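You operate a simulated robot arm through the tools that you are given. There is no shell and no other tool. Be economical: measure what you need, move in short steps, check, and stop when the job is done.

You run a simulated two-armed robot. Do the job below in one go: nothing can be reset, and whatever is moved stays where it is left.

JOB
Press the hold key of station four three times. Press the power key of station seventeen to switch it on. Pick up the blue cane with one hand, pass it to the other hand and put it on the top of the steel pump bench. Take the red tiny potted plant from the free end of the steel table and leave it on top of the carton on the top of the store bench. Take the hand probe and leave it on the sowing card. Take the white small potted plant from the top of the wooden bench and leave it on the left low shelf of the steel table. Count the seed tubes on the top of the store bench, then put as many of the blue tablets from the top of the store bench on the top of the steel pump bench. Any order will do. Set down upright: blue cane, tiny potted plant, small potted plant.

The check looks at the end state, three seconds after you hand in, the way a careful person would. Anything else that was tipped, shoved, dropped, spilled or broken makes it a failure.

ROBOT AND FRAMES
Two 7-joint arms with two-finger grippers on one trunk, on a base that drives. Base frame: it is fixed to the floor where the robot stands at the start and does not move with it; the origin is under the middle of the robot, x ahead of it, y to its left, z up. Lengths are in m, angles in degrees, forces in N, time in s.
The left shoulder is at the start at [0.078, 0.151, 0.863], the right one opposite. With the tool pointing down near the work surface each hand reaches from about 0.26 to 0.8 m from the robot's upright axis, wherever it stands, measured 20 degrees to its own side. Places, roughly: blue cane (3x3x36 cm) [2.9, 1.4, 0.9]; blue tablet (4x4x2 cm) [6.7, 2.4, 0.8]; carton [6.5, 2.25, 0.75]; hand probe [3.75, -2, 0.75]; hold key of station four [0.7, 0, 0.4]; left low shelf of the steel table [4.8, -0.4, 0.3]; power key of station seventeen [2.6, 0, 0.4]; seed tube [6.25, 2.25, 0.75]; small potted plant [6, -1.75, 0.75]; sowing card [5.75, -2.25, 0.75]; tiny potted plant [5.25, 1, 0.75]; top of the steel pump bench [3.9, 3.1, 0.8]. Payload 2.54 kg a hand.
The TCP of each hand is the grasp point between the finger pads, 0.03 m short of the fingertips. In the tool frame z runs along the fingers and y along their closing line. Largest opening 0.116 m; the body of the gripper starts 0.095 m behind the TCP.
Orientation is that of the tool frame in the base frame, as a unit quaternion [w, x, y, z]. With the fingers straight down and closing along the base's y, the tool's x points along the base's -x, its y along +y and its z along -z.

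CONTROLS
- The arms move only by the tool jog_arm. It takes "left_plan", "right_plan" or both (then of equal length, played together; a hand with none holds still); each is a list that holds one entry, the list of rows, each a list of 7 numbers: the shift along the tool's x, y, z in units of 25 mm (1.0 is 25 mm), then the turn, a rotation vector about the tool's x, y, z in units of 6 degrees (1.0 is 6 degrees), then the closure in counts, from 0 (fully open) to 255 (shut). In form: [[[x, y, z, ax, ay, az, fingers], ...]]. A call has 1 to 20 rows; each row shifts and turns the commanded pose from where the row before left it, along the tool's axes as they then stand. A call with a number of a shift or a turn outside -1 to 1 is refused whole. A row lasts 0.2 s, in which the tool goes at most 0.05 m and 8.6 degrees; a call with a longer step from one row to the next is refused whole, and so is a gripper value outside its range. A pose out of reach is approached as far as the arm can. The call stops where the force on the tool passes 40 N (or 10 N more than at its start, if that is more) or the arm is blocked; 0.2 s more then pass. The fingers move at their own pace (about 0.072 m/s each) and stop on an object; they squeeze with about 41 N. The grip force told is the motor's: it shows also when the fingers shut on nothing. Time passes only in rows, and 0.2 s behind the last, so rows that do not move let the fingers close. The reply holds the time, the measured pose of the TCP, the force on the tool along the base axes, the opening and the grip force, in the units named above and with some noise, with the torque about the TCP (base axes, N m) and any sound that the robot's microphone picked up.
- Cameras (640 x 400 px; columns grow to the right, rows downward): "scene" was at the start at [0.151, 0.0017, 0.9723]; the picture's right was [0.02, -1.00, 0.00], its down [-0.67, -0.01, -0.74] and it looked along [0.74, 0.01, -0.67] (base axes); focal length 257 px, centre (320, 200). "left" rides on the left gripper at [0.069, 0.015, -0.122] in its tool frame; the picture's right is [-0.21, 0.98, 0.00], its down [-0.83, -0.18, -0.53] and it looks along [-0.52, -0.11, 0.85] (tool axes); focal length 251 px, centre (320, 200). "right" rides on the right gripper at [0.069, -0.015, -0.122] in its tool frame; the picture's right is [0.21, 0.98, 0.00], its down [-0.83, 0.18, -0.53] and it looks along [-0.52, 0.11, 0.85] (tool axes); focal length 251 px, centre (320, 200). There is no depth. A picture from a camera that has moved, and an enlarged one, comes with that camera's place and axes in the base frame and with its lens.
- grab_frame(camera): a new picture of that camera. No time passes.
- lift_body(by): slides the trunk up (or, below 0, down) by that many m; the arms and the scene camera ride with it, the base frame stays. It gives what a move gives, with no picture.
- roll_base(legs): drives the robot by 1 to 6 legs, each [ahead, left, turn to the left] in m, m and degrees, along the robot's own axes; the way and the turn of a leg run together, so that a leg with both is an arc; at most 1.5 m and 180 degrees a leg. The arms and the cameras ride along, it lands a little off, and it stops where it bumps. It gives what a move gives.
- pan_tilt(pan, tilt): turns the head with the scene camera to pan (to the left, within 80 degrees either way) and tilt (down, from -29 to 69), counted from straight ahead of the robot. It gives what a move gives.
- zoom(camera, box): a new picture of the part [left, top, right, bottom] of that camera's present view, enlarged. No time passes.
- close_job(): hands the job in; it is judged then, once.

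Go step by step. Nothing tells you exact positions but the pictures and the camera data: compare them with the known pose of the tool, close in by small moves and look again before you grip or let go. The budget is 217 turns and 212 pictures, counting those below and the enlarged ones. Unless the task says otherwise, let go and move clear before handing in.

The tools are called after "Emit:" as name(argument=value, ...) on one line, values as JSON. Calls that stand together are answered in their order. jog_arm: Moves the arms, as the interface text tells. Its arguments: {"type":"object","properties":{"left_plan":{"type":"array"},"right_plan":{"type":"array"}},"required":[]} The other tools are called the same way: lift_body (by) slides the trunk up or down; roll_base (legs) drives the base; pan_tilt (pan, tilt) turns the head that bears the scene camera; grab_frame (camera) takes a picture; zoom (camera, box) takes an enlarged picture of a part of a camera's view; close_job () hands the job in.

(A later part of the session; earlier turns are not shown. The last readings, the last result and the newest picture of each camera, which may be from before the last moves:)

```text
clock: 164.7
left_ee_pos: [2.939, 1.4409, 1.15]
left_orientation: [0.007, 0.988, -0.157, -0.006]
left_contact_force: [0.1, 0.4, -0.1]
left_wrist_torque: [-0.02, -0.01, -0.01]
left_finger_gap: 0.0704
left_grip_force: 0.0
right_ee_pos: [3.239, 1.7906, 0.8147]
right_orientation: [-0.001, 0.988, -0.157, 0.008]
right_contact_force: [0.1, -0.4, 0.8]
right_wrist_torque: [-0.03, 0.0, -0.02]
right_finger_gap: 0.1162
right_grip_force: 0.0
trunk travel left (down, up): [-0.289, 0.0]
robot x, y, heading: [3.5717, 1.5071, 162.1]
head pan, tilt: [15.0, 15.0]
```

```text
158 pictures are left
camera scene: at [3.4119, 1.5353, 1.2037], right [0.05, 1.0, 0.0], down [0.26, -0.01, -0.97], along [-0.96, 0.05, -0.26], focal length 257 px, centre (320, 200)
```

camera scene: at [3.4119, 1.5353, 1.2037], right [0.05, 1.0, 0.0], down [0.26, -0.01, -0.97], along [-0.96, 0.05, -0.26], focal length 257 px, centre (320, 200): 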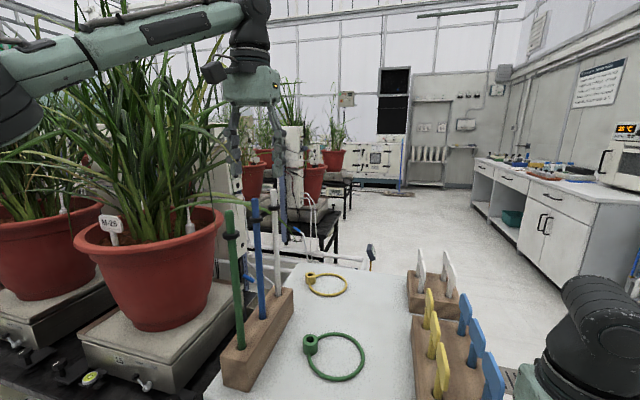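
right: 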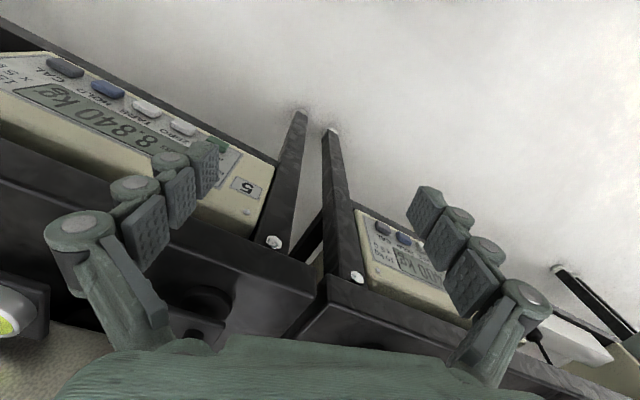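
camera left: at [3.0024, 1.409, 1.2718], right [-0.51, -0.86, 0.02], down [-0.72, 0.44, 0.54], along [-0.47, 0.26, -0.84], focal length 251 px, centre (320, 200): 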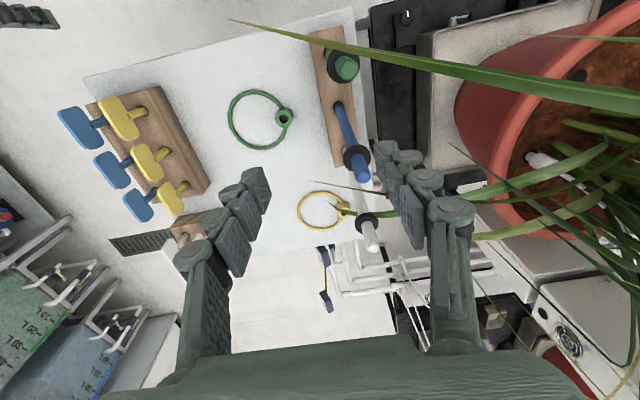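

Both views agree: cane at (2.8925, 1.426), top 1.070. Centre the hand above it and check.

Emit:
jog_arm(left_plan=[[[-0.792, 0.572, 0, 0, 0, 0, 100], [-0.792, 0.572, 0, 0, 0, 0, 100], [0, 0, 0.9, 0, 0, 0, 100], [0, 0, 0, 0, 0, 0, 100]]])

Emit:
grab_frame(camera="left")

Emit:
zoom(camera="scene", box=[180, 100, 340, 250])

```text
clock: 165.7
left_ee_pos: [2.8924, 1.4269, 1.1265]
left_orientation: [0.008, 0.987, -0.158, -0.006]
left_contact_force: [-0.3, 0.2, -0.5]
left_wrist_torque: [0.02, -0.01, -0.04]
left_finger_gap: 0.0706
left_grip_force: 0.0
right_ee_pos: [3.2398, 1.7926, 0.8141]
right_orientation: [-0.001, 0.988, -0.156, 0.008]
right_contact_force: [-0.5, 0.1, 0.1]
right_wrist_torque: [0.02, 0.01, 0.0]
right_finger_gap: 0.1162
right_grip_force: 0.1
trunk travel left (down, up): [-0.289, 0.0]
robot x, y, heading: [3.572, 1.5125, 162.1]
head pan, tilt: [15.0, 15.0]
```

```text
157 pictures are left
camera left: at [2.957, 1.393, 1.2496], right [-0.51, -0.86, 0.02], down [-0.72, 0.44, 0.54], along [-0.47, 0.26, -0.84], focal length 251 px, centre (320, 200)
```

left: 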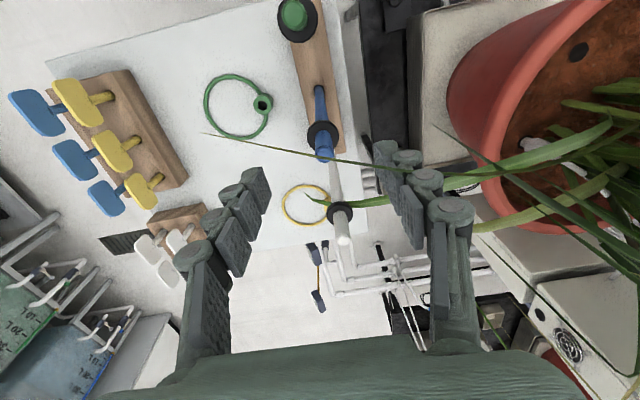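

```text
2.67 times, centred on (260, 175) of scene
camera zoom: at [3.4127, 1.5353, 1.2039], right [0.05, 1.0, 0.0], down [0.26, -0.01, -0.97], along [-0.96, 0.05, -0.26], focal length 686 px, centre (480, 267)
```

zoom: 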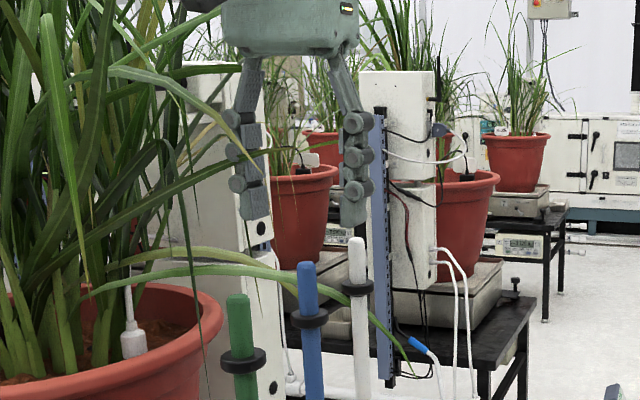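

Well centred. Descend 6 cm so the pads end just above the collar, then close.

Emit:
jog_arm(left_plan=[[[0, 0, 0.8, 0, 0, 0, 100], [0, 0, 0.8, 0, 0, 0, 100], [0, 0, 0.76, 0, 0, 0, 100], [0, 0, 0, 0, 0, 0, 100], [0, 0, 0, 0, 0, 0, 255], [0, 0, 0, 0, 0, 0, 255], [0, 0, 0, 0, 0, 0, 255], [0, 0, 0, 0, 0, 0, 255]]])

Emit:
zoom(camera="scene", box=[180, 130, 340, 330])

```text
clock: 167.5
left_ee_pos: [2.8911, 1.4256, 1.0682]
left_orientation: [0.007, 0.988, -0.155, -0.006]
left_contact_force: [0.3, 0.1, 0.2]
left_wrist_torque: [-0.01, -0.03, 0.0]
left_finger_gap: 0.0132
left_grip_force: 39.3
right_ee_pos: [3.2394, 1.791, 0.8133]
right_orientation: [-0.001, 0.988, -0.156, 0.007]
right_contact_force: [0.5, 0.6, -0.7]
right_wrist_torque: [-0.01, -0.03, 0.02]
right_finger_gap: 0.116
right_grip_force: 0.1
trunk travel left (down, up): [-0.289, 0.0]
robot x, y, heading: [3.5702, 1.5089, 162.1]
head pan, tilt: [15.0, 15.0]
```

```text
2.00 times, centred on (260, 230) of scene
camera zoom: at [3.4125, 1.5351, 1.2038], right [0.05, 1.0, 0.0], down [0.26, -0.01, -0.97], along [-0.96, 0.05, -0.26], focal length 514 px, centre (440, 140)
```

zoom: 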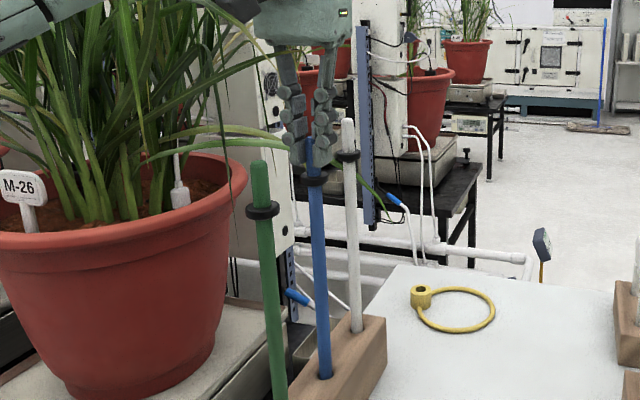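

Gripped. Lift straight up 10 cm out of the block.

Emit:
jog_arm(left_plan=[[[0, 0, -0.5, 0, 0, 0, 255], [0, 0, -0.5, 0, 0, 0, 255], [0, 0, -0.5, 0, 0, 0, 255], [0, 0, -0.5, 0, 0, 0, 255], [0, 0, -0.8, 0, 0, 0, 255], [0, 0, -0.8, 0, 0, 0, 255], [0, 0, -0.8, 0, 0, 0, 255], [0, 0, 0, 0, 0, 0, 255]]])

Emit:
zoom(camera="scene", box=[180, 100, 340, 330])

```text
clock: 169.3
left_ee_pos: [2.8934, 1.4271, 1.1791]
left_orientation: [0.008, 0.987, -0.157, -0.006]
left_contact_force: [0.8, 0.2, 0.5]
left_wrist_torque: [-0.03, 0.0, 0.01]
left_finger_gap: 0.0132
left_grip_force: 39.1
right_ee_pos: [3.2398, 1.7906, 0.8154]
right_orientation: [-0.002, 0.988, -0.156, 0.008]
right_contact_force: [0.1, 0.4, 0.3]
right_wrist_torque: [0.0, 0.01, -0.03]
right_finger_gap: 0.1158
right_grip_force: 0.0
trunk travel left (down, up): [-0.289, 0.0]
robot x, y, heading: [3.5685, 1.5082, 161.9]
head pan, tilt: [15.0, 15.0]
```

```text
1.74 times, centred on (260, 215) of scene
camera zoom: at [3.4124, 1.535, 1.2038], right [0.05, 1.0, 0.0], down [0.26, -0.01, -0.97], along [-0.96, 0.05, -0.26], focal length 447 px, centre (424, 174)
```

zoom: 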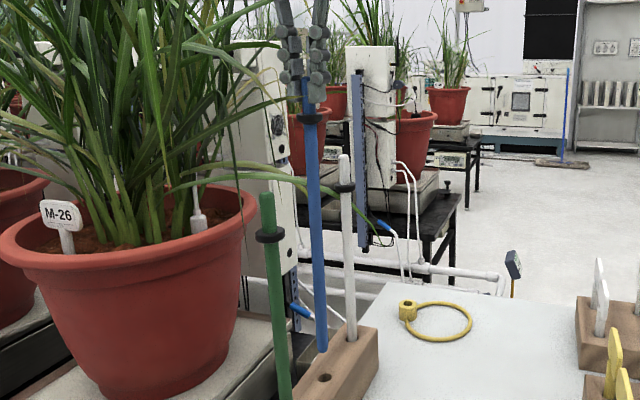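

The cane is clear of the block. Move it sideways over the table away from its neighbours, then back the robot away.

Emit:
jog_arm(left_plan=[[[0, -0.8, 0, 0, 0, 0, 255], [0, -0.8, 0, 0, 0, 0, 255], [0, -0.8, 0, 0, 0, 0, 255], [0, -0.8, 0, 0, 0, 0, 255], [0, -0.8, 0, 0, 0, 0, 255], [0, -0.8, 0, 0, 0, 0, 255], [0, 0, 0, 0, 0, 0, 255]]])

Emit:
roll_base(legs=[[-0.25, 0, 0]])

Emit:
pan_tilt(pan=10, tilt=20)

Emit:
grab_frame(camera="scene")

```text
clock: 170.9
left_ee_pos: [2.9309, 1.542, 1.1769]
left_orientation: [0.009, 0.988, -0.156, -0.006]
left_contact_force: [0.5, -0.6, -0.2]
left_wrist_torque: [0.0, -0.03, 0.01]
left_finger_gap: 0.0131
left_grip_force: 39.8
right_ee_pos: [3.2389, 1.791, 0.8133]
right_orientation: [-0.001, 0.988, -0.156, 0.009]
right_contact_force: [0.6, -0.3, -0.2]
right_wrist_torque: [0.0, -0.02, -0.02]
right_finger_gap: 0.1161
right_grip_force: 0.0
trunk travel left (down, up): [-0.289, 0.0]
robot x, y, heading: [3.571, 1.5105, 162.2]
head pan, tilt: [15.0, 15.0]
```

```text
clock: 172.7
left_ee_pos: [3.1624, 1.471, 1.1786]
left_orientation: [0.008, 0.987, -0.16, -0.006]
left_contact_force: [0.3, -0.2, -0.3]
left_wrist_torque: [0.07, 0.01, 0.0]
left_finger_gap: 0.013
left_grip_force: 40.2
right_ee_pos: [3.4731, 1.7179, 0.815]
right_orientation: [-0.001, 0.987, -0.159, 0.007]
right_contact_force: [0.3, -0.3, 0.3]
right_wrist_torque: [-0.03, 0.01, -0.04]
right_finger_gap: 0.1161
right_grip_force: 0.1
trunk travel left (down, up): [-0.289, 0.0]
robot x, y, heading: [3.8004, 1.4343, 161.8]
head pan, tilt: [15.0, 15.0]
```

```text
clock: 173.3
left_ee_pos: [3.1617, 1.4703, 1.1764]
left_orientation: [0.008, 0.987, -0.159, -0.006]
left_contact_force: [0.1, 0.1, 0.1]
left_wrist_torque: [0.01, 0.0, 0.05]
left_finger_gap: 0.013
left_grip_force: 40.1
right_ee_pos: [3.4736, 1.7181, 0.8137]
right_orientation: [-0.002, 0.987, -0.159, 0.007]
right_contact_force: [0.1, 0.4, -0.3]
right_wrist_torque: [0.0, 0.01, -0.04]
right_finger_gap: 0.1161
right_grip_force: 0.1
trunk travel left (down, up): [-0.289, 0.0]
robot x, y, heading: [3.7983, 1.4373, 161.6]
head pan, tilt: [10.0, 20.0]
```

```text
153 pictures are left
camera scene: at [3.645, 1.4693, 1.1957], right [0.14, 0.99, 0.0], down [0.34, -0.05, -0.94], along [-0.93, 0.13, -0.34], focal length 257 px, centre (320, 200)
```

scene: 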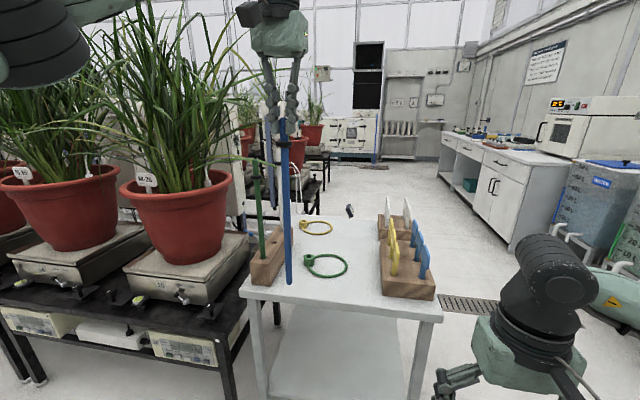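

The cane hangs vertically from the left hand. I'll turn to face the pump bench (open floor there) for the handover.

Emit:
roll_base(legs=[[0, 0, -90]])

Emit:
pan_tilt(pan=0, tilt=20)

Emit:
grab_frame(camera="scene")

```text
clock: 177.6
left_ee_pos: [3.8328, 2.0753, 1.1769]
left_orientation: [-0.002, -0.587, 0.809, 0.01]
left_contact_force: [-0.6, 0.9, -1.2]
left_wrist_torque: [0.0, -0.02, -0.03]
left_finger_gap: 0.013
left_grip_force: 39.8
right_ee_pos: [4.0834, 1.7668, 0.8144]
right_orientation: [-0.004, -0.588, 0.809, -0.006]
right_contact_force: [-0.3, -0.3, -0.2]
right_wrist_torque: [0.04, -0.02, -0.02]
right_finger_gap: 0.116
right_grip_force: 0.1
trunk travel left (down, up): [-0.289, 0.0]
robot x, y, heading: [3.8043, 1.4376, 72.2]
head pan, tilt: [10.0, 20.0]
```

```text
clock: 178.4
left_ee_pos: [3.8328, 2.0756, 1.1771]
left_orientation: [-0.002, -0.588, 0.808, 0.009]
left_contact_force: [-0.5, 0.1, -0.6]
left_wrist_torque: [0.01, 0.0, -0.01]
left_finger_gap: 0.0134
left_grip_force: 39.3
right_ee_pos: [4.0829, 1.7666, 0.814]
right_orientation: [-0.005, -0.588, 0.808, -0.007]
right_contact_force: [0.0, -0.1, -0.1]
right_wrist_torque: [-0.02, 0.02, -0.01]
right_finger_gap: 0.1158
right_grip_force: 0.1
trunk travel left (down, up): [-0.289, 0.0]
robot x, y, heading: [3.8021, 1.4335, 72.6]
head pan, tilt: [0.0, 20.0]
```

```text
152 pictures are left
camera scene: at [3.8506, 1.5888, 1.1957], right [0.95, -0.3, 0.0], down [-0.1, -0.33, -0.94], along [0.28, 0.9, -0.34], focal length 257 px, centre (320, 200)
```

scene: 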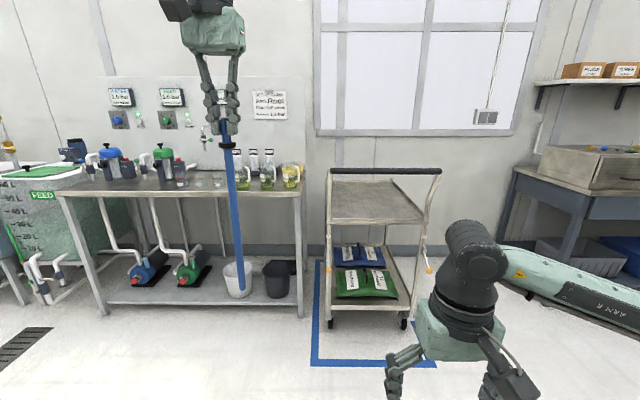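

Next: lower the left hand with the cane toward the middle, and yaw the right hand 45° left for a side grasp.

Emit:
jog_arm(left_plan=[[[-0.1, -0.73, 1, 0, 0, 0, 255], [-0.1, -0.73, 1, 0, 0, 0, 255], [-0.1, -0.73, 1, 0, 0, 0, 255], [-0.1, -0.73, 1, 0, 0, 0, 255], [-0.1, -0.73, 1, 0, 0, 0, 255], [-0.1, -0.73, 1, 0, 0, 0, 255], [-0.1, -0.73, 1, 0, 0, 0, 255], [-0.1, -0.73, 1, 0, 0, 0, 255], [0, 0, 0, 0, 0, 0, 255], [0, 0, 0, 0, 0, 0, 255], [0, 0, 0, 0, 0, 0, 255], [0, 0, 0, 0, 0, 0, 255]]], right_plan=[[[-1, -0.8, 0, 0, 0, 0, 0], [-1, -0.8, 0, 0, 0, 0, 0], [-1, -0.8, 0, 0, 0, 0, 0], [-1, -0.8, 0, 0, 0, 0, 0], [0, 0, 0, 0, 0, -0.94, 0], [0, 0, 0, 0, 0, -0.94, 0], [0, 0, 0, 0, 0, -0.94, 0], [0, 0, 0, 0, 0, -0.94, 0], [0, 0, 0, 0, 0, -0.94, 0], [0, 0, 0, 0, 0, -0.94, 0], [0, 0, 0, 0, 0, -0.94, 0], [0, 0, 0, 0, 0, -0.94, 0]]])

Emit:
jog_arm(right_plan=[[[0, 0, 0, 0, -1, 0, 0], [0, 0, 0, 0, -1, 0, 0], [0, 0, 0, 0, -1, 0, 0], [0, 0, 0, 0, -1, 0, 0], [0, 0, 0, 0, -1, 0, 0], [0, 0, 0, 0, -1, 0, 0], [0, 0, 0, 0, -1, 0, 0], [0, 0, 0, 0, -1, 0, 0], [0, 0, 0, 0, -1, 0, 0], [0, 0, 0, 0, -1, 0, 0], [0, 0, 0, 0, -1, 0, 0], [0, 0, 0, 0, -1, 0, 0], [0, 0, 0, 0, -1, 0, 0], [0, 0, 0, 0, -1, 0, 0], [0, 0, 0, 0, -1, 0, 0]]])

Emit:
pan_tilt(pan=0, tilt=35)

Emit:
grab_frame(camera="scene")

Emit:
grab_frame(camera="right")

```text
clock: 181.0
left_ee_pos: [3.973, 2.0528, 0.9754]
left_orientation: [-0.002, -0.589, 0.808, 0.01]
left_contact_force: [-0.8, -0.1, -0.8]
left_wrist_torque: [0.0, -0.03, 0.01]
left_finger_gap: 0.013
left_grip_force: 39.9
right_ee_pos: [4.1835, 1.8402, 0.8148]
right_orientation: [0.004, 0.852, -0.523, 0.006]
right_contact_force: [0.1, -0.3, -0.1]
right_wrist_torque: [-0.01, -0.03, 0.01]
right_finger_gap: 0.1161
right_grip_force: 0.0
right hand out of reach, approached as far as the arm can: row 12
trunk travel left (down, up): [-0.289, 0.0]
robot x, y, heading: [3.8027, 1.4385, 72.2]
head pan, tilt: [0.0, 20.0]
```

```text
clock: 184.2
left_ee_pos: [3.9747, 2.052, 0.975]
left_orientation: [-0.002, -0.589, 0.808, 0.009]
left_contact_force: [0.2, 0.9, 0.1]
left_wrist_torque: [0.0, -0.04, -0.01]
left_finger_gap: 0.0132
left_grip_force: 39.8
right_ee_pos: [4.1846, 1.8279, 0.8136]
right_orientation: [-0.127, 0.828, -0.516, -0.179]
right_contact_force: [-0.3, 0.7, -0.2]
right_wrist_torque: [-0.01, 0.0, -0.04]
right_finger_gap: 0.1161
right_grip_force: 0.2
right hand out of reach, approached as far as the arm can: row 2, 3, 4, 6, 7, 8, 9, 10, 11, 12, 13, 14, 15
trunk travel left (down, up): [-0.289, 0.0]
robot x, y, heading: [3.8035, 1.4316, 72.6]
head pan, tilt: [0.0, 20.0]
```

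```text
clock: 184.9
left_ee_pos: [3.9738, 2.0531, 0.9748]
left_orientation: [-0.002, -0.589, 0.808, 0.009]
left_contact_force: [-0.1, 0.8, -1.6]
left_wrist_torque: [0.0, 0.03, 0.0]
left_finger_gap: 0.0129
left_grip_force: 39.7
right_ee_pos: [4.1828, 1.8279, 0.8139]
right_orientation: [-0.125, 0.829, -0.515, -0.179]
right_contact_force: [1.0, 0.3, -0.2]
right_wrist_torque: [-0.05, 0.01, 0.02]
right_finger_gap: 0.1162
right_grip_force: 0.1
trunk travel left (down, up): [-0.289, 0.0]
robot x, y, heading: [3.8023, 1.4381, 72.6]
head pan, tilt: [0.0, 35.0]
```

```text
151 pictures are left
camera scene: at [3.8491, 1.5839, 1.1719], right [0.95, -0.3, 0.0], down [-0.17, -0.55, -0.82], along [0.25, 0.78, -0.57], focal length 257 px, centre (320, 200)
```

scene: 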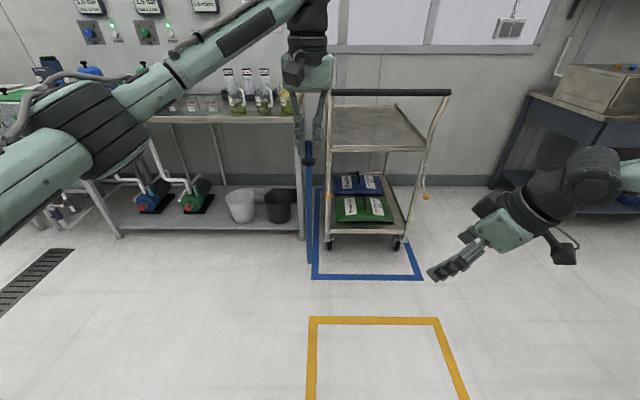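

```text
150 pictures are left
camera right: at [4.2461, 1.7308, 0.8945], right [-0.79, -0.6, -0.12], down [-0.41, 0.38, 0.83], along [-0.45, 0.71, -0.55], focal length 251 px, centre (320, 200)
```

right: 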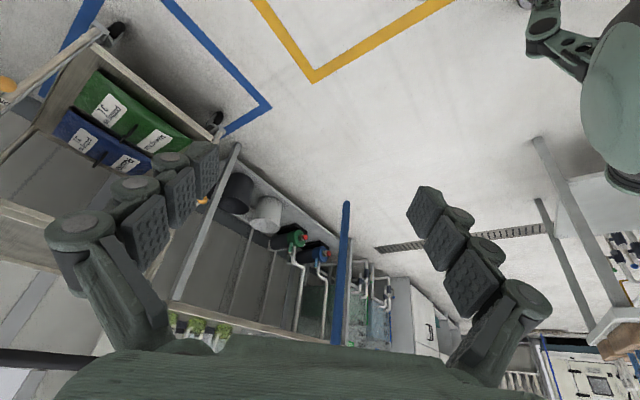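

The level pose is out of the right arm's range here. I'll use the proven ~46° pitched pose instead, with little yaw.

Emit:
jog_arm(right_plan=[[[0, 0, 0, 0.426, 0.023, 0.905, 0], [0, 0, 0, 0.426, 0.023, 0.905, 0], [0, 0, 0, 0.426, 0.023, 0.905, 0], [0, 0, 0, 0.426, 0.023, 0.905, 0], [0, 0, 0, 0.426, 0.023, 0.905, 0], [0, 0, 0, 0, -0.9, 0, 0], [0, 0, 0, 0, -0.9, 0, 0], [0, 0, 0, 0, -0.9, 0, 0], [0, 0, 0, 0, -0.9, 0, 0], [0, 0, 0, 0, 0, 0, 0]]])

Emit:
grab_frame(camera="right")

```text
clock: 187.1
left_ee_pos: [3.9735, 2.0524, 0.974]
left_orientation: [-0.002, -0.589, 0.808, 0.01]
left_contact_force: [0.3, -0.1, 0.5]
left_wrist_torque: [-0.02, 0.02, -0.03]
left_finger_gap: 0.0128
left_grip_force: 39.8
right_ee_pos: [4.1857, 1.8285, 0.8142]
right_orientation: [0.301, -0.628, 0.668, 0.263]
right_contact_force: [0.2, -0.3, -1.0]
right_wrist_torque: [-0.01, 0.0, 0.0]
right_finger_gap: 0.116
right_grip_force: 0.0
trunk travel left (down, up): [-0.289, 0.0]
robot x, y, heading: [3.8035, 1.4345, 72.1]
head pan, tilt: [0.0, 35.0]
```

```text
149 pictures are left
camera right: at [4.1897, 1.6911, 0.847], right [-0.98, -0.07, -0.18], down [-0.19, 0.19, 0.96], along [-0.04, 0.98, -0.2], focal length 251 px, centre (320, 200)
```

right: 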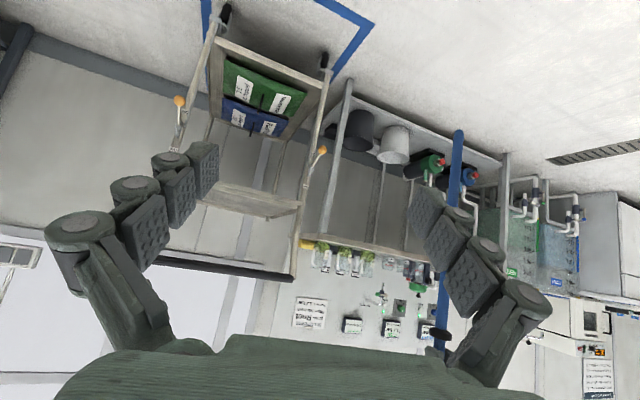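

Right tool now points forward-down at 47°. Move it to 13 cm before the cane at z 0.78.

Emit:
jog_arm(right_plan=[[[-0.13, 0.929, 0.304, 0, 0, 0, 0], [-0.13, 0.929, 0.304, 0, 0, 0, 0], [-0.13, 0.929, 0.304, 0, 0, 0, 0], [-0.13, 0.929, 0.304, 0, 0, 0, 0], [-0.13, 0.929, 0.304, 0, 0, 0, 0], [-0.13, 0.929, 0.304, 0, 0, 0, 0], [-0.13, 0.929, 0.304, 0, 0, 0, 0], [-0.13, 0.929, 0.304, 0, 0, 0, 0], [-0.13, 0.929, 0.304, 0, 0, 0, 0], [-0.13, 0.929, 0.304, 0, 0, 0, 0], [0, 0, 0, 0, 0, 0, 0]]])

Emit:
grab_frame(camera="right")

Emit:
grab_frame(camera="scene")

```text
clock: 189.5
left_ee_pos: [3.9747, 2.0513, 0.9747]
left_orientation: [-0.002, -0.589, 0.808, 0.01]
left_contact_force: [0.1, 0.0, 0.2]
left_wrist_torque: [-0.02, 0.01, -0.02]
left_finger_gap: 0.0132
left_grip_force: 40.0
right_ee_pos: [3.9593, 1.9222, 0.78]
right_orientation: [0.3, -0.627, 0.67, 0.261]
right_contact_force: [-0.1, -0.6, -0.3]
right_wrist_torque: [-0.04, -0.01, -0.01]
right_finger_gap: 0.1159
right_grip_force: 0.1
trunk travel left (down, up): [-0.289, 0.0]
robot x, y, heading: [3.8017, 1.4356, 72.4]
head pan, tilt: [0.0, 35.0]
```

```text
148 pictures are left
camera right: at [3.9645, 1.7857, 0.8122], right [-0.98, -0.07, -0.18], down [-0.19, 0.19, 0.96], along [-0.04, 0.98, -0.2], focal length 251 px, centre (320, 200)
```

right: 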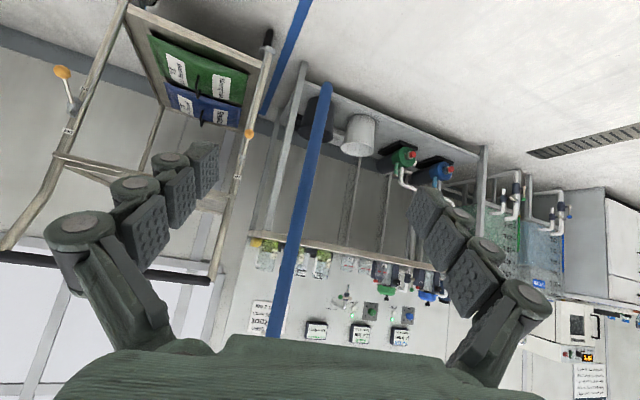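

```text
147 pictures are left
camera scene: at [3.8492, 1.5839, 1.1718], right [0.95, -0.3, 0.0], down [-0.17, -0.55, -0.82], along [0.25, 0.78, -0.57], focal length 257 px, centre (320, 200)
```

scene: 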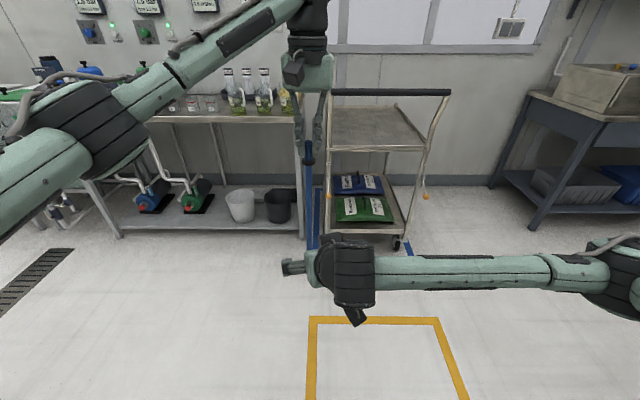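

The cane lies between the right fingers' planes. Advance 13 cm.

Emit:
jog_arm(right_plan=[[[-0.707, -0.026, 0.762, 0, 0, 0, 0], [-0.707, -0.026, 0.762, 0, 0, 0, 0], [-0.707, -0.026, 0.762, 0, 0, 0, 0], [-0.707, -0.026, 0.762, 0, 0, 0, 0], [-0.707, -0.026, 0.762, 0, 0, 0, 0], [0, 0, 0, 0, 0, 0, 0]]])

Emit:
grab_frame(camera="right")

Emit:
grab_frame(camera="left")

```text
clock: 190.9
left_ee_pos: [3.9745, 2.0529, 0.9745]
left_orientation: [-0.002, -0.589, 0.808, 0.01]
left_contact_force: [-0.1, 0.1, -0.3]
left_wrist_torque: [-0.02, 0.0, 0.0]
left_finger_gap: 0.0131
left_grip_force: 40.5
right_ee_pos: [3.9738, 2.0508, 0.7816]
right_orientation: [0.3, -0.628, 0.669, 0.262]
right_contact_force: [-0.6, -0.2, 0.1]
right_wrist_torque: [0.0, -0.02, 0.01]
right_finger_gap: 0.1156
right_grip_force: 0.1
trunk travel left (down, up): [-0.289, 0.0]
robot x, y, heading: [3.805, 1.4359, 72.4]
head pan, tilt: [0.0, 35.0]
```

```text
146 pictures are left
camera right: at [3.9786, 1.9139, 0.8128], right [-0.98, -0.08, -0.18], down [-0.19, 0.19, 0.96], along [-0.04, 0.98, -0.2], focal length 251 px, centre (320, 200)
```

right: 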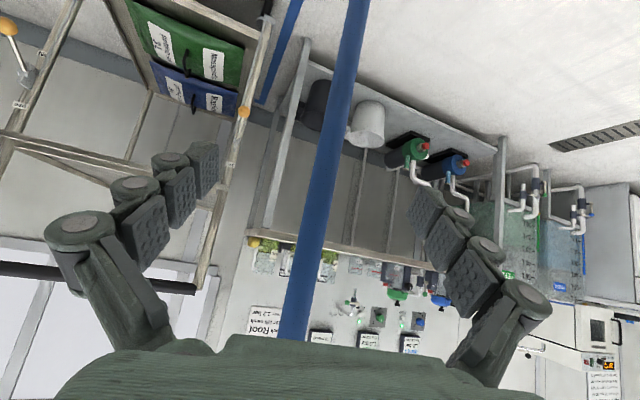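

```text
145 pictures are left
camera left: at [3.9412, 1.9908, 1.097], right [-0.86, 0.5, 0.02], down [0.43, 0.72, 0.54], along [0.26, 0.47, -0.84], focal length 251 px, centre (320, 200)
```

left: 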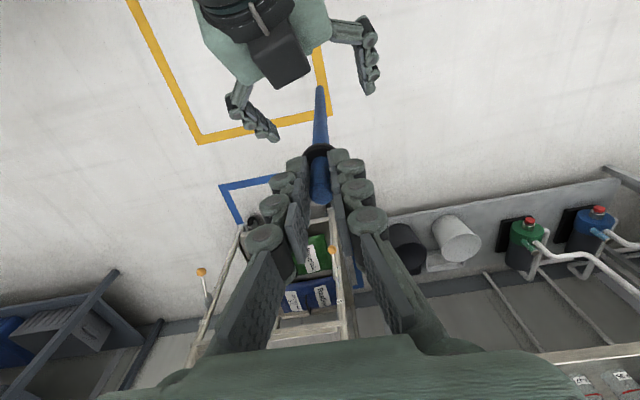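

Cane within 2 mm of the right grasp centre. Close the right hand, then open the left.

Emit:
jog_arm(right_plan=[[[0, 0, 0, 0, 0, 0, 255], [0, 0, 0, 0, 0, 0, 255], [0, 0, 0, 0, 0, 0, 255], [0, 0, 0, 0, 0, 0, 255], [0, 0, 0, 0, 0, 0, 255], [0, 0, 0, 0, 0, 0, 255]]])

Emit:
grab_frame(camera="right")

```text
clock: 192.3
left_ee_pos: [3.9731, 2.0523, 0.9756]
left_orientation: [-0.002, -0.589, 0.808, 0.011]
left_contact_force: [-4.7, 2.3, 0.9]
left_wrist_torque: [-0.04, -0.39, 0.04]
left_finger_gap: 0.0133
left_grip_force: 40.0
right_ee_pos: [3.9739, 2.0499, 0.7798]
right_orientation: [0.3, -0.627, 0.669, 0.262]
right_contact_force: [4.1, -3.5, -0.6]
right_wrist_torque: [0.42, 1.11, -0.04]
right_finger_gap: 0.0127
right_grip_force: 39.3
trunk travel left (down, up): [-0.289, 0.0]
robot x, y, heading: [3.8029, 1.4346, 72.4]
head pan, tilt: [0.0, 35.0]
```

```text
144 pictures are left
camera right: at [3.9791, 1.9138, 0.8127], right [-0.98, -0.07, -0.18], down [-0.19, 0.19, 0.96], along [-0.04, 0.98, -0.2], focal length 251 px, centre (320, 200)
```

right: 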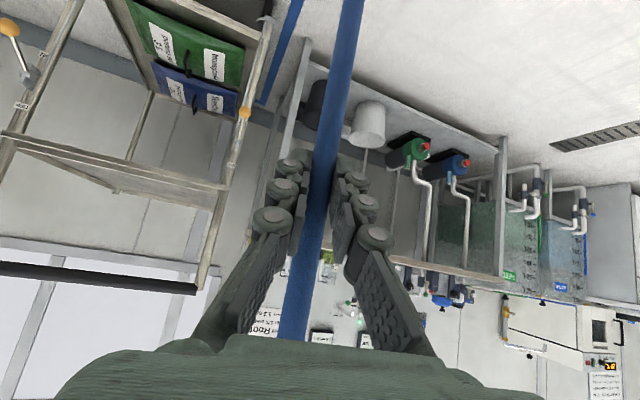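

Right hand holds it. Open the left and raise it clear.

Emit:
jog_arm(left_plan=[[[0, 0, 0, 0, 0, 0, 60], [0, 0, 0, 0, 0, 0, 60], [0, 0, 0, 0, 0, 0, 60], [0, 0, 0, 0, 0, 0, 60], [0, 0, -1, 0, 0, 0, 60], [0, 0, -1, 0, 0, 0, 60], [0, 0, -1, 0, 0, 0, 60], [0, 0, -1, 0, 0, 0, 60], [0, 1, 0, 0, 0, 0, 60], [0, 1, 0, 0, 0, 0, 60], [0, 1, 0, 0, 0, 0, 60], [0, 1, 0, 0, 0, 0, 60], [0, 1, 0, 0, 0, 0, 60], [1, 1, 0, 0, 0, 0, 60], [1, 1, 0, 0, 0, 0, 60], [1, 1, 0, 0, 0, 0, 60], [1, 1, 0, 0, 0, 0, 60], [1, 0, 0, 0, 0, 0, 60]]])

Emit:
grab_frame(camera="scene")

Emit:
grab_frame(camera="right")

```text
clock: 196.1
left_ee_pos: [3.7242, 2.0012, 1.0778]
left_orientation: [-0.001, -0.588, 0.809, 0.01]
left_contact_force: [-0.9, -0.6, -0.5]
left_wrist_torque: [0.02, -0.02, 0.0]
left_finger_gap: 0.0888
left_grip_force: 0.2
right_ee_pos: [3.9727, 2.0506, 0.7804]
right_orientation: [0.3, -0.628, 0.669, 0.261]
right_contact_force: [-0.1, -0.1, -0.6]
right_wrist_torque: [0.01, 0.02, 0.0]
right_finger_gap: 0.0124
right_grip_force: 39.6
trunk travel left (down, up): [-0.289, 0.0]
robot x, y, heading: [3.8056, 1.4387, 72.5]
head pan, tilt: [0.0, 35.0]
```

```text
143 pictures are left
camera scene: at [3.8491, 1.5837, 1.1719], right [0.95, -0.3, 0.0], down [-0.17, -0.55, -0.82], along [0.25, 0.78, -0.57], focal length 257 px, centre (320, 200)
```

scene: 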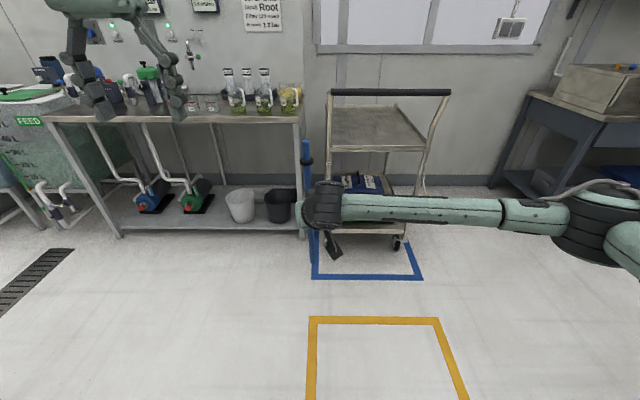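

```text
142 pictures are left
camera right: at [3.9787, 1.9136, 0.813], right [-0.98, -0.07, -0.18], down [-0.19, 0.19, 0.96], along [-0.04, 0.98, -0.2], focal length 251 px, centre (320, 200)
```

right: 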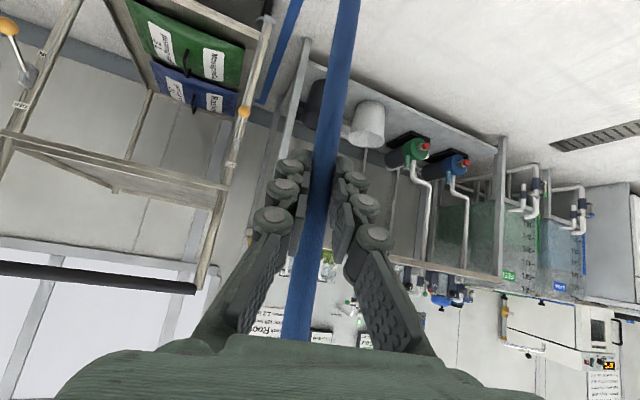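

Cane now in the right hand. Inspect the pump bench top for a free spot.

Emit:
pan_tilt(pan=20, tilt=20)

Emit:
zoom(camera="scene", box=[120, 80, 440, 280])

```text
clock: 197.0
left_ee_pos: [3.7243, 2.0011, 1.0781]
left_orientation: [-0.001, -0.589, 0.808, 0.01]
left_contact_force: [-0.1, -0.4, -0.8]
left_wrist_torque: [-0.01, 0.02, -0.01]
left_finger_gap: 0.0886
left_grip_force: 0.0
right_ee_pos: [3.9734, 2.0507, 0.7798]
right_orientation: [0.299, -0.629, 0.668, 0.263]
right_contact_force: [0.2, 0.3, -0.1]
right_wrist_torque: [0.0, 0.0, 0.0]
right_finger_gap: 0.0125
right_grip_force: 39.6
trunk travel left (down, up): [-0.289, 0.0]
robot x, y, heading: [3.8028, 1.4344, 72.5]
head pan, tilt: [20.0, 20.0]
```

```text
2.00 times, centred on (280, 180) of scene
camera zoom: at [3.8187, 1.5931, 1.1956], right [1.0, 0.04, 0.0], down [0.01, -0.34, -0.94], along [-0.04, 0.94, -0.34], focal length 514 px, centre (400, 240)
```

zoom: 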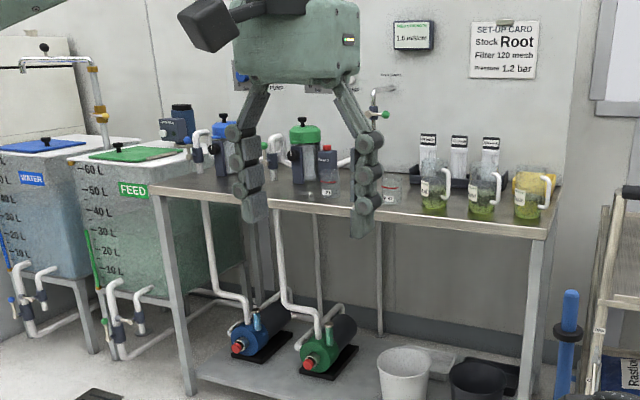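

Jars stand at the front right, pumps at the left rear. Raise the cane, tuck the left hand, and drive closer for a view from above.

Emit:
jog_arm(left_plan=[[[0.8, 0.2, 0.9, 0, 0, 0, 60], [0.8, 0.2, 0.9, 0, 0, 0, 60], [0.8, 0.2, 0.9, 0, 0, 0, 60], [0.8, 0.2, 0.9, 0, 0, 0, 60], [0.8, 0.2, 0.9, 0, 0, 0, 60], [0.8, 0.2, 0.9, 0, 0, 0, 60], [0.8, 0.2, 0.9, 0, 0, 0, 60], [0.8, 0.2, 0.9, 0, 0, 0, 60]]], right_plan=[[[-0.806, -0.03, -0.75, 0, 0, 0, 255], [-0.806, -0.03, -0.75, 0, 0, 0, 255], [-0.806, -0.03, -0.75, 0, 0, 0, 255], [-0.806, -0.03, -0.75, 0, 0, 0, 255], [-0.806, -0.03, -0.75, 0, 0, 0, 255], [-0.806, -0.03, -0.75, 0, 0, 0, 255], [-0.806, -0.03, -0.75, 0, 0, 0, 255], [-0.806, -0.03, -0.75, 0, 0, 0, 255]]])

Emit:
roll_base(legs=[[0.45, 0.45, 0]])

Emit:
pan_tilt(pan=0, tilt=35)

Emit:
grab_frame(camera="scene")

```text
clock: 198.8
left_ee_pos: [3.6343, 1.8645, 0.9]
left_orientation: [-0.001, -0.588, 0.809, 0.01]
left_contact_force: [0.8, -0.3, -0.6]
left_wrist_torque: [-0.03, 0.01, -0.02]
left_finger_gap: 0.0889
left_grip_force: 0.2
right_ee_pos: [3.9726, 2.0521, 1.0015]
right_orientation: [0.299, -0.629, 0.668, 0.263]
right_contact_force: [0.3, -0.3, 0.1]
right_wrist_torque: [0.02, -0.03, 0.03]
right_finger_gap: 0.0124
right_grip_force: 38.5
trunk travel left (down, up): [-0.289, 0.0]
robot x, y, heading: [3.8027, 1.4312, 72.6]
head pan, tilt: [20.0, 20.0]
```

```text
clock: 203.7
left_ee_pos: [3.3367, 2.4281, 0.9003]
left_orientation: [-0.001, -0.589, 0.808, 0.01]
left_contact_force: [-0.8, 0.6, -1.2]
left_wrist_torque: [0.0, -0.02, 0.0]
left_finger_gap: 0.0889
left_grip_force: 0.0
right_ee_pos: [3.6745, 2.6158, 1.0003]
right_orientation: [0.299, -0.628, 0.669, 0.262]
right_contact_force: [0.3, 0.6, -0.4]
right_wrist_torque: [-0.03, -0.03, 0.0]
right_finger_gap: 0.0123
right_grip_force: 39.7
trunk travel left (down, up): [-0.289, 0.0]
robot x, y, heading: [3.5044, 2.0001, 72.6]
head pan, tilt: [20.0, 20.0]
```

```text
clock: 204.5
left_ee_pos: [3.3369, 2.4284, 0.9003]
left_orientation: [-0.002, -0.588, 0.809, 0.01]
left_contact_force: [-0.3, 0.1, 0.1]
left_wrist_torque: [0.0, 0.01, -0.05]
left_finger_gap: 0.0884
left_grip_force: 0.2
right_ee_pos: [3.6748, 2.6159, 0.999]
right_orientation: [0.299, -0.628, 0.668, 0.262]
right_contact_force: [0.3, 0.0, -1.0]
right_wrist_torque: [0.0, 0.0, -0.02]
right_finger_gap: 0.0123
right_grip_force: 39.6
trunk travel left (down, up): [-0.289, 0.0]
robot x, y, heading: [3.504, 2.0004, 72.2]
head pan, tilt: [0.0, 35.0]
```

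```text
140 pictures are left
camera scene: at [3.5517, 2.1476, 1.1719], right [0.95, -0.3, 0.0], down [-0.17, -0.55, -0.82], along [0.25, 0.78, -0.57], focal length 257 px, centre (320, 200)
```

scene: 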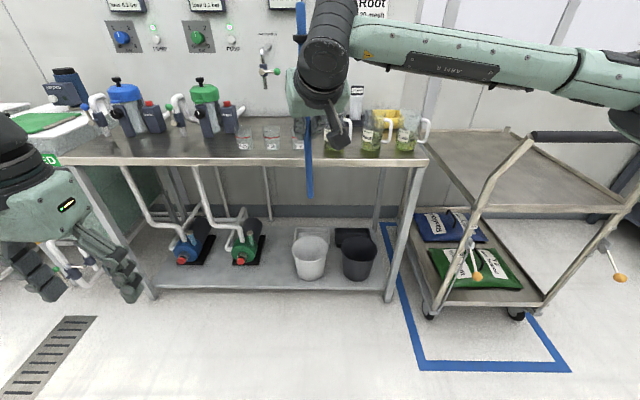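

There's free bench in front of the gap between the two pumps. Strafe left toward it.

Emit:
roll_base(legs=[[0, 0.52, 0], [0.15, 0, 0]])

Emit:
grab_frame(camera="scene")

```text
clock: 206.0
left_ee_pos: [3.2989, 2.4395, 0.9]
left_orientation: [-0.002, -0.592, 0.806, 0.01]
left_contact_force: [0.1, 0.5, -0.2]
left_wrist_torque: [0.0, 0.01, 0.0]
left_finger_gap: 0.0889
left_grip_force: 0.1
right_ee_pos: [3.6349, 2.6295, 0.9992]
right_orientation: [0.299, -0.631, 0.665, 0.264]
right_contact_force: [-1.2, 0.2, -0.3]
right_wrist_torque: [-0.01, -0.04, 0.01]
right_finger_gap: 0.0121
right_grip_force: 38.9
trunk travel left (down, up): [-0.289, 0.0]
robot x, y, heading: [3.4673, 2.0096, 72.8]
head pan, tilt: [0.0, 35.0]
stopped in leg 1: the robot was blocked; the commanded pose is now the measured one
```

```text
139 pictures are left
camera scene: at [3.516, 2.1607, 1.1718], right [0.96, -0.29, 0.0], down [-0.17, -0.55, -0.82], along [0.24, 0.78, -0.57], focal length 257 px, centre (320, 200)
```

scene: 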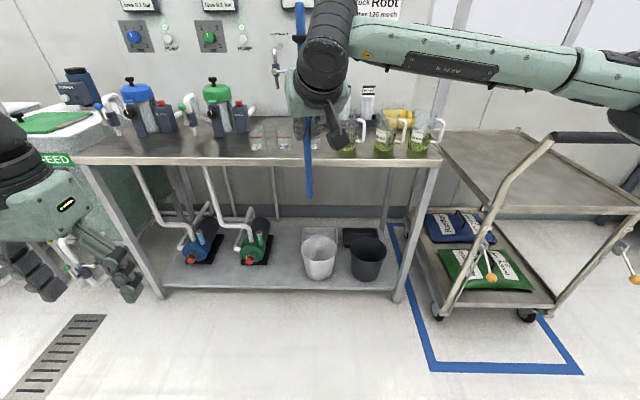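

The base met the cane table's corner. I'll go forward first, then left.

Emit:
roll_base(legs=[[0.17, -0.02, 0], [0, 0.35, 0]])

Emit:
grab_frame(camera="scene")

Emit:
pan_tilt(pan=75, tilt=40)

Emit:
grab_frame(camera="scene")

```text
clock: 211.0
left_ee_pos: [3.0383, 2.7024, 0.9002]
left_orientation: [-0.002, -0.587, 0.81, 0.009]
left_contact_force: [0.9, 1.1, 0.4]
left_wrist_torque: [0.01, 0.0, 0.03]
left_finger_gap: 0.0887
left_grip_force: 0.0
right_ee_pos: [3.3768, 2.8902, 1.0]
right_orientation: [0.299, -0.628, 0.669, 0.262]
right_contact_force: [-0.1, -0.6, -0.6]
right_wrist_torque: [-0.02, 0.0, 0.03]
right_finger_gap: 0.0123
right_grip_force: 39.0
trunk travel left (down, up): [-0.289, 0.0]
robot x, y, heading: [3.2032, 2.2723, 72.0]
head pan, tilt: [0.0, 35.0]
```

```text
138 pictures are left
camera scene: at [3.2532, 2.4218, 1.1718], right [0.95, -0.3, 0.0], down [-0.17, -0.55, -0.82], along [0.25, 0.78, -0.57], focal length 257 px, centre (320, 200)
```

scene: 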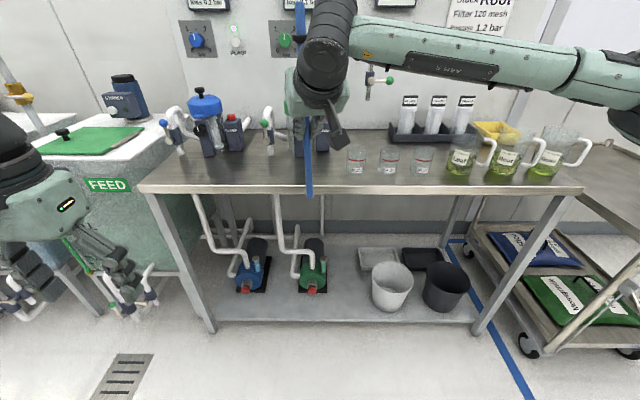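

```text
clock: 212.5
left_ee_pos: [3.0385, 2.703, 0.899]
left_orientation: [-0.002, -0.588, 0.809, 0.01]
left_contact_force: [-0.8, -0.7, -0.3]
left_wrist_torque: [0.01, -0.01, -0.01]
left_finger_gap: 0.0888
left_grip_force: 0.1
right_ee_pos: [3.3786, 2.8911, 0.9998]
right_orientation: [0.3, -0.628, 0.669, 0.262]
right_contact_force: [0.3, 0.2, 0.0]
right_wrist_torque: [-0.02, 0.01, 0.0]
right_finger_gap: 0.0123
right_grip_force: 39.6
trunk travel left (down, up): [-0.289, 0.0]
robot x, y, heading: [3.2059, 2.2702, 72.6]
head pan, tilt: [75.0, 40.0]
```

```text
137 pictures are left
camera scene: at [3.155, 2.384, 1.1642], right [0.54, 0.84, 0.0], down [0.54, -0.35, -0.77], along [-0.64, 0.41, -0.64], focal length 257 px, centre (320, 200)
```

scene: 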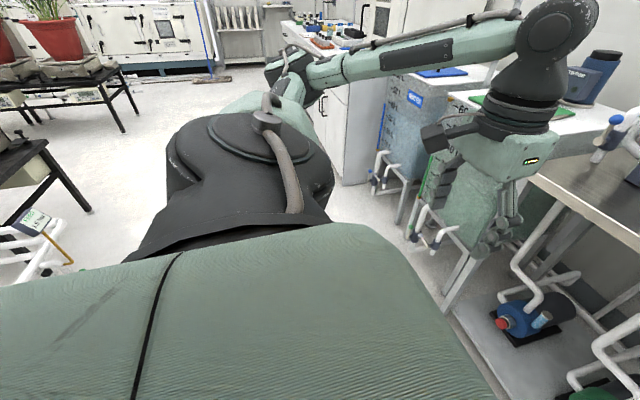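

Clear spot straight ahead, ~9 cm behind the edge. Raise the cane 2 cm and drive 0.16 m forward.

Emit:
jog_arm(right_plan=[[[-0.586, -0.02, -0.545, 0, 0, 0, 255], [0, 0, 0, 0, 0, 0, 255]]])

Emit:
roll_base(legs=[[0.16, 0, 0]])

Emit:
pan_tilt(pan=0, tilt=35)

Emit:
grab_frame(camera="scene")

Emit:
grab_frame(camera="right")

Emit:
grab_frame(camera="left")

```text
clock: 213.1
left_ee_pos: [3.0401, 2.7023, 0.8987]
left_orientation: [-0.003, -0.587, 0.809, 0.01]
left_contact_force: [0.5, 0.2, 0.0]
left_wrist_torque: [-0.02, 0.0, 0.0]
left_finger_gap: 0.0886
left_grip_force: 0.0
right_ee_pos: [3.377, 2.8908, 1.0191]
right_orientation: [0.299, -0.628, 0.67, 0.261]
right_contact_force: [0.1, 0.4, -0.6]
right_wrist_torque: [0.0, -0.02, 0.02]
right_finger_gap: 0.0124
right_grip_force: 39.3
trunk travel left (down, up): [-0.289, 0.0]
robot x, y, heading: [3.2061, 2.2734, 72.2]
head pan, tilt: [75.0, 40.0]
```

```text
clock: 214.5
left_ee_pos: [3.0877, 2.8569, 0.8996]
left_orientation: [-0.002, -0.589, 0.808, 0.009]
left_contact_force: [0.4, 0.8, -0.3]
left_wrist_torque: [0.01, -0.01, 0.07]
left_finger_gap: 0.089
left_grip_force: 0.1
right_ee_pos: [3.4237, 3.0461, 1.0187]
right_orientation: [0.299, -0.629, 0.668, 0.261]
right_contact_force: [1.3, 0.0, 0.3]
right_wrist_torque: [0.0, 0.0, 0.0]
right_finger_gap: 0.0122
right_grip_force: 39.2
trunk travel left (down, up): [-0.289, 0.0]
robot x, y, heading: [3.2572, 2.428, 72.6]
head pan, tilt: [75.0, 40.0]
```

```text
clock: 216.0
left_ee_pos: [3.0868, 2.8556, 0.8997]
left_orientation: [-0.002, -0.588, 0.809, 0.009]
left_contact_force: [-0.3, 0.3, 1.1]
left_wrist_torque: [-0.02, 0.02, 0.03]
left_finger_gap: 0.0886
left_grip_force: 0.0
right_ee_pos: [3.4247, 3.0459, 1.0198]
right_orientation: [0.3, -0.628, 0.668, 0.262]
right_contact_force: [-0.3, -0.5, -0.5]
right_wrist_torque: [-0.02, 0.01, -0.02]
right_finger_gap: 0.0124
right_grip_force: 38.8
trunk travel left (down, up): [-0.289, 0.0]
robot x, y, heading: [3.2533, 2.4287, 72.4]
head pan, tilt: [0.0, 35.0]
```

```text
136 pictures are left
camera scene: at [3.3018, 2.576, 1.1718], right [0.95, -0.3, 0.0], down [-0.17, -0.55, -0.82], along [0.25, 0.78, -0.57], focal length 257 px, centre (320, 200)
```

scene: 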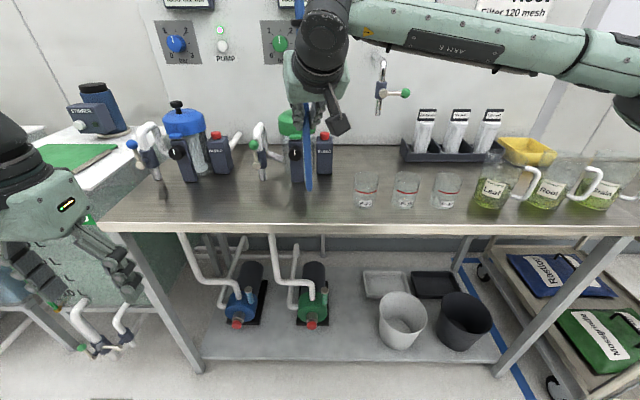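

```text
135 pictures are left
camera right: at [3.4288, 2.9086, 1.0523], right [-0.98, -0.08, -0.18], down [-0.19, 0.19, 0.96], along [-0.04, 0.98, -0.2], focal length 251 px, centre (320, 200)
```

right: 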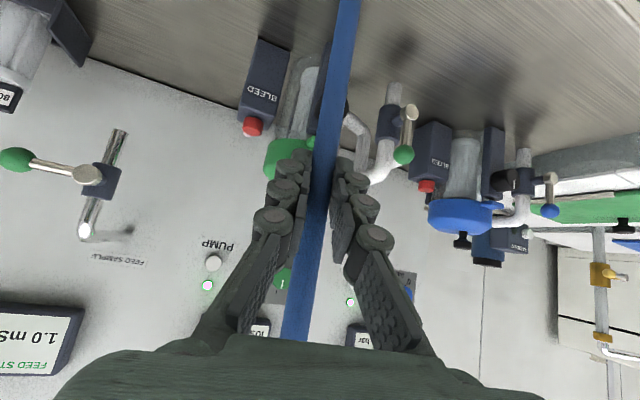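

```text
134 pictures are left
camera left: at [3.0544, 2.7949, 1.022], right [-0.86, 0.5, 0.02], down [0.43, 0.72, 0.54], along [0.26, 0.47, -0.84], focal length 251 px, centre (320, 200)
```

left: 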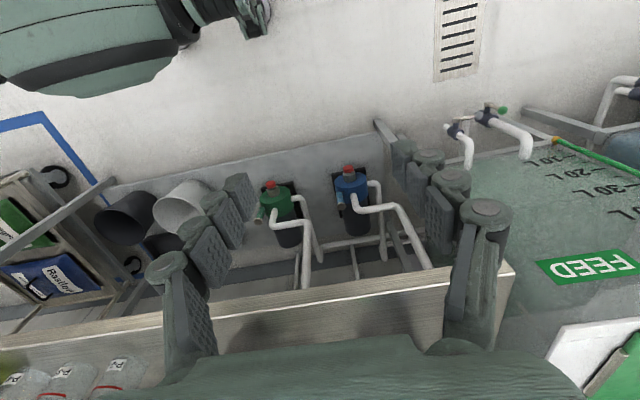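

Good position. Zoom to check verticality before lowering.

Emit:
zoom(camera="scene", box=[270, 90, 350, 220])

Emit:
zoom(camera="scene", box=[270, 0, 350, 60])

```text
3.08 times, centred on (310, 155) of scene
camera zoom: at [3.3018, 2.576, 1.1718], right [0.95, -0.3, 0.0], down [-0.17, -0.55, -0.82], along [0.25, 0.78, -0.57], focal length 791 px, centre (351, 338)
```

zoom: 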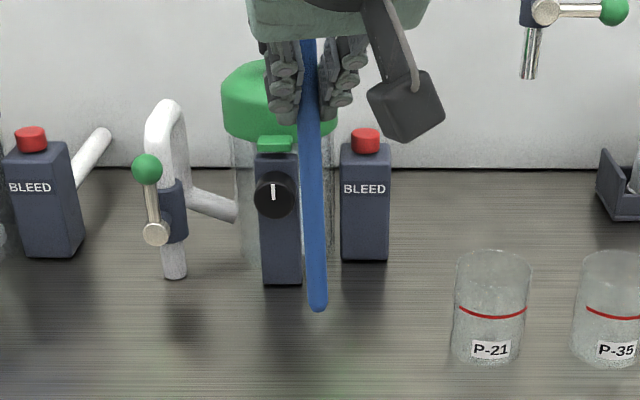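

```text
6.67 times, centred on (310, 30) of scene
camera zoom: at [3.3018, 2.576, 1.1718], right [0.95, -0.3, 0.0], down [-0.17, -0.55, -0.82], along [0.25, 0.78, -0.57], focal length 1714 px, centre (387, 1333)
```

zoom: 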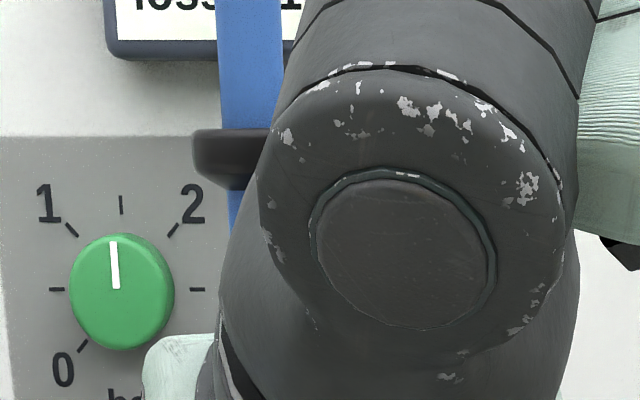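

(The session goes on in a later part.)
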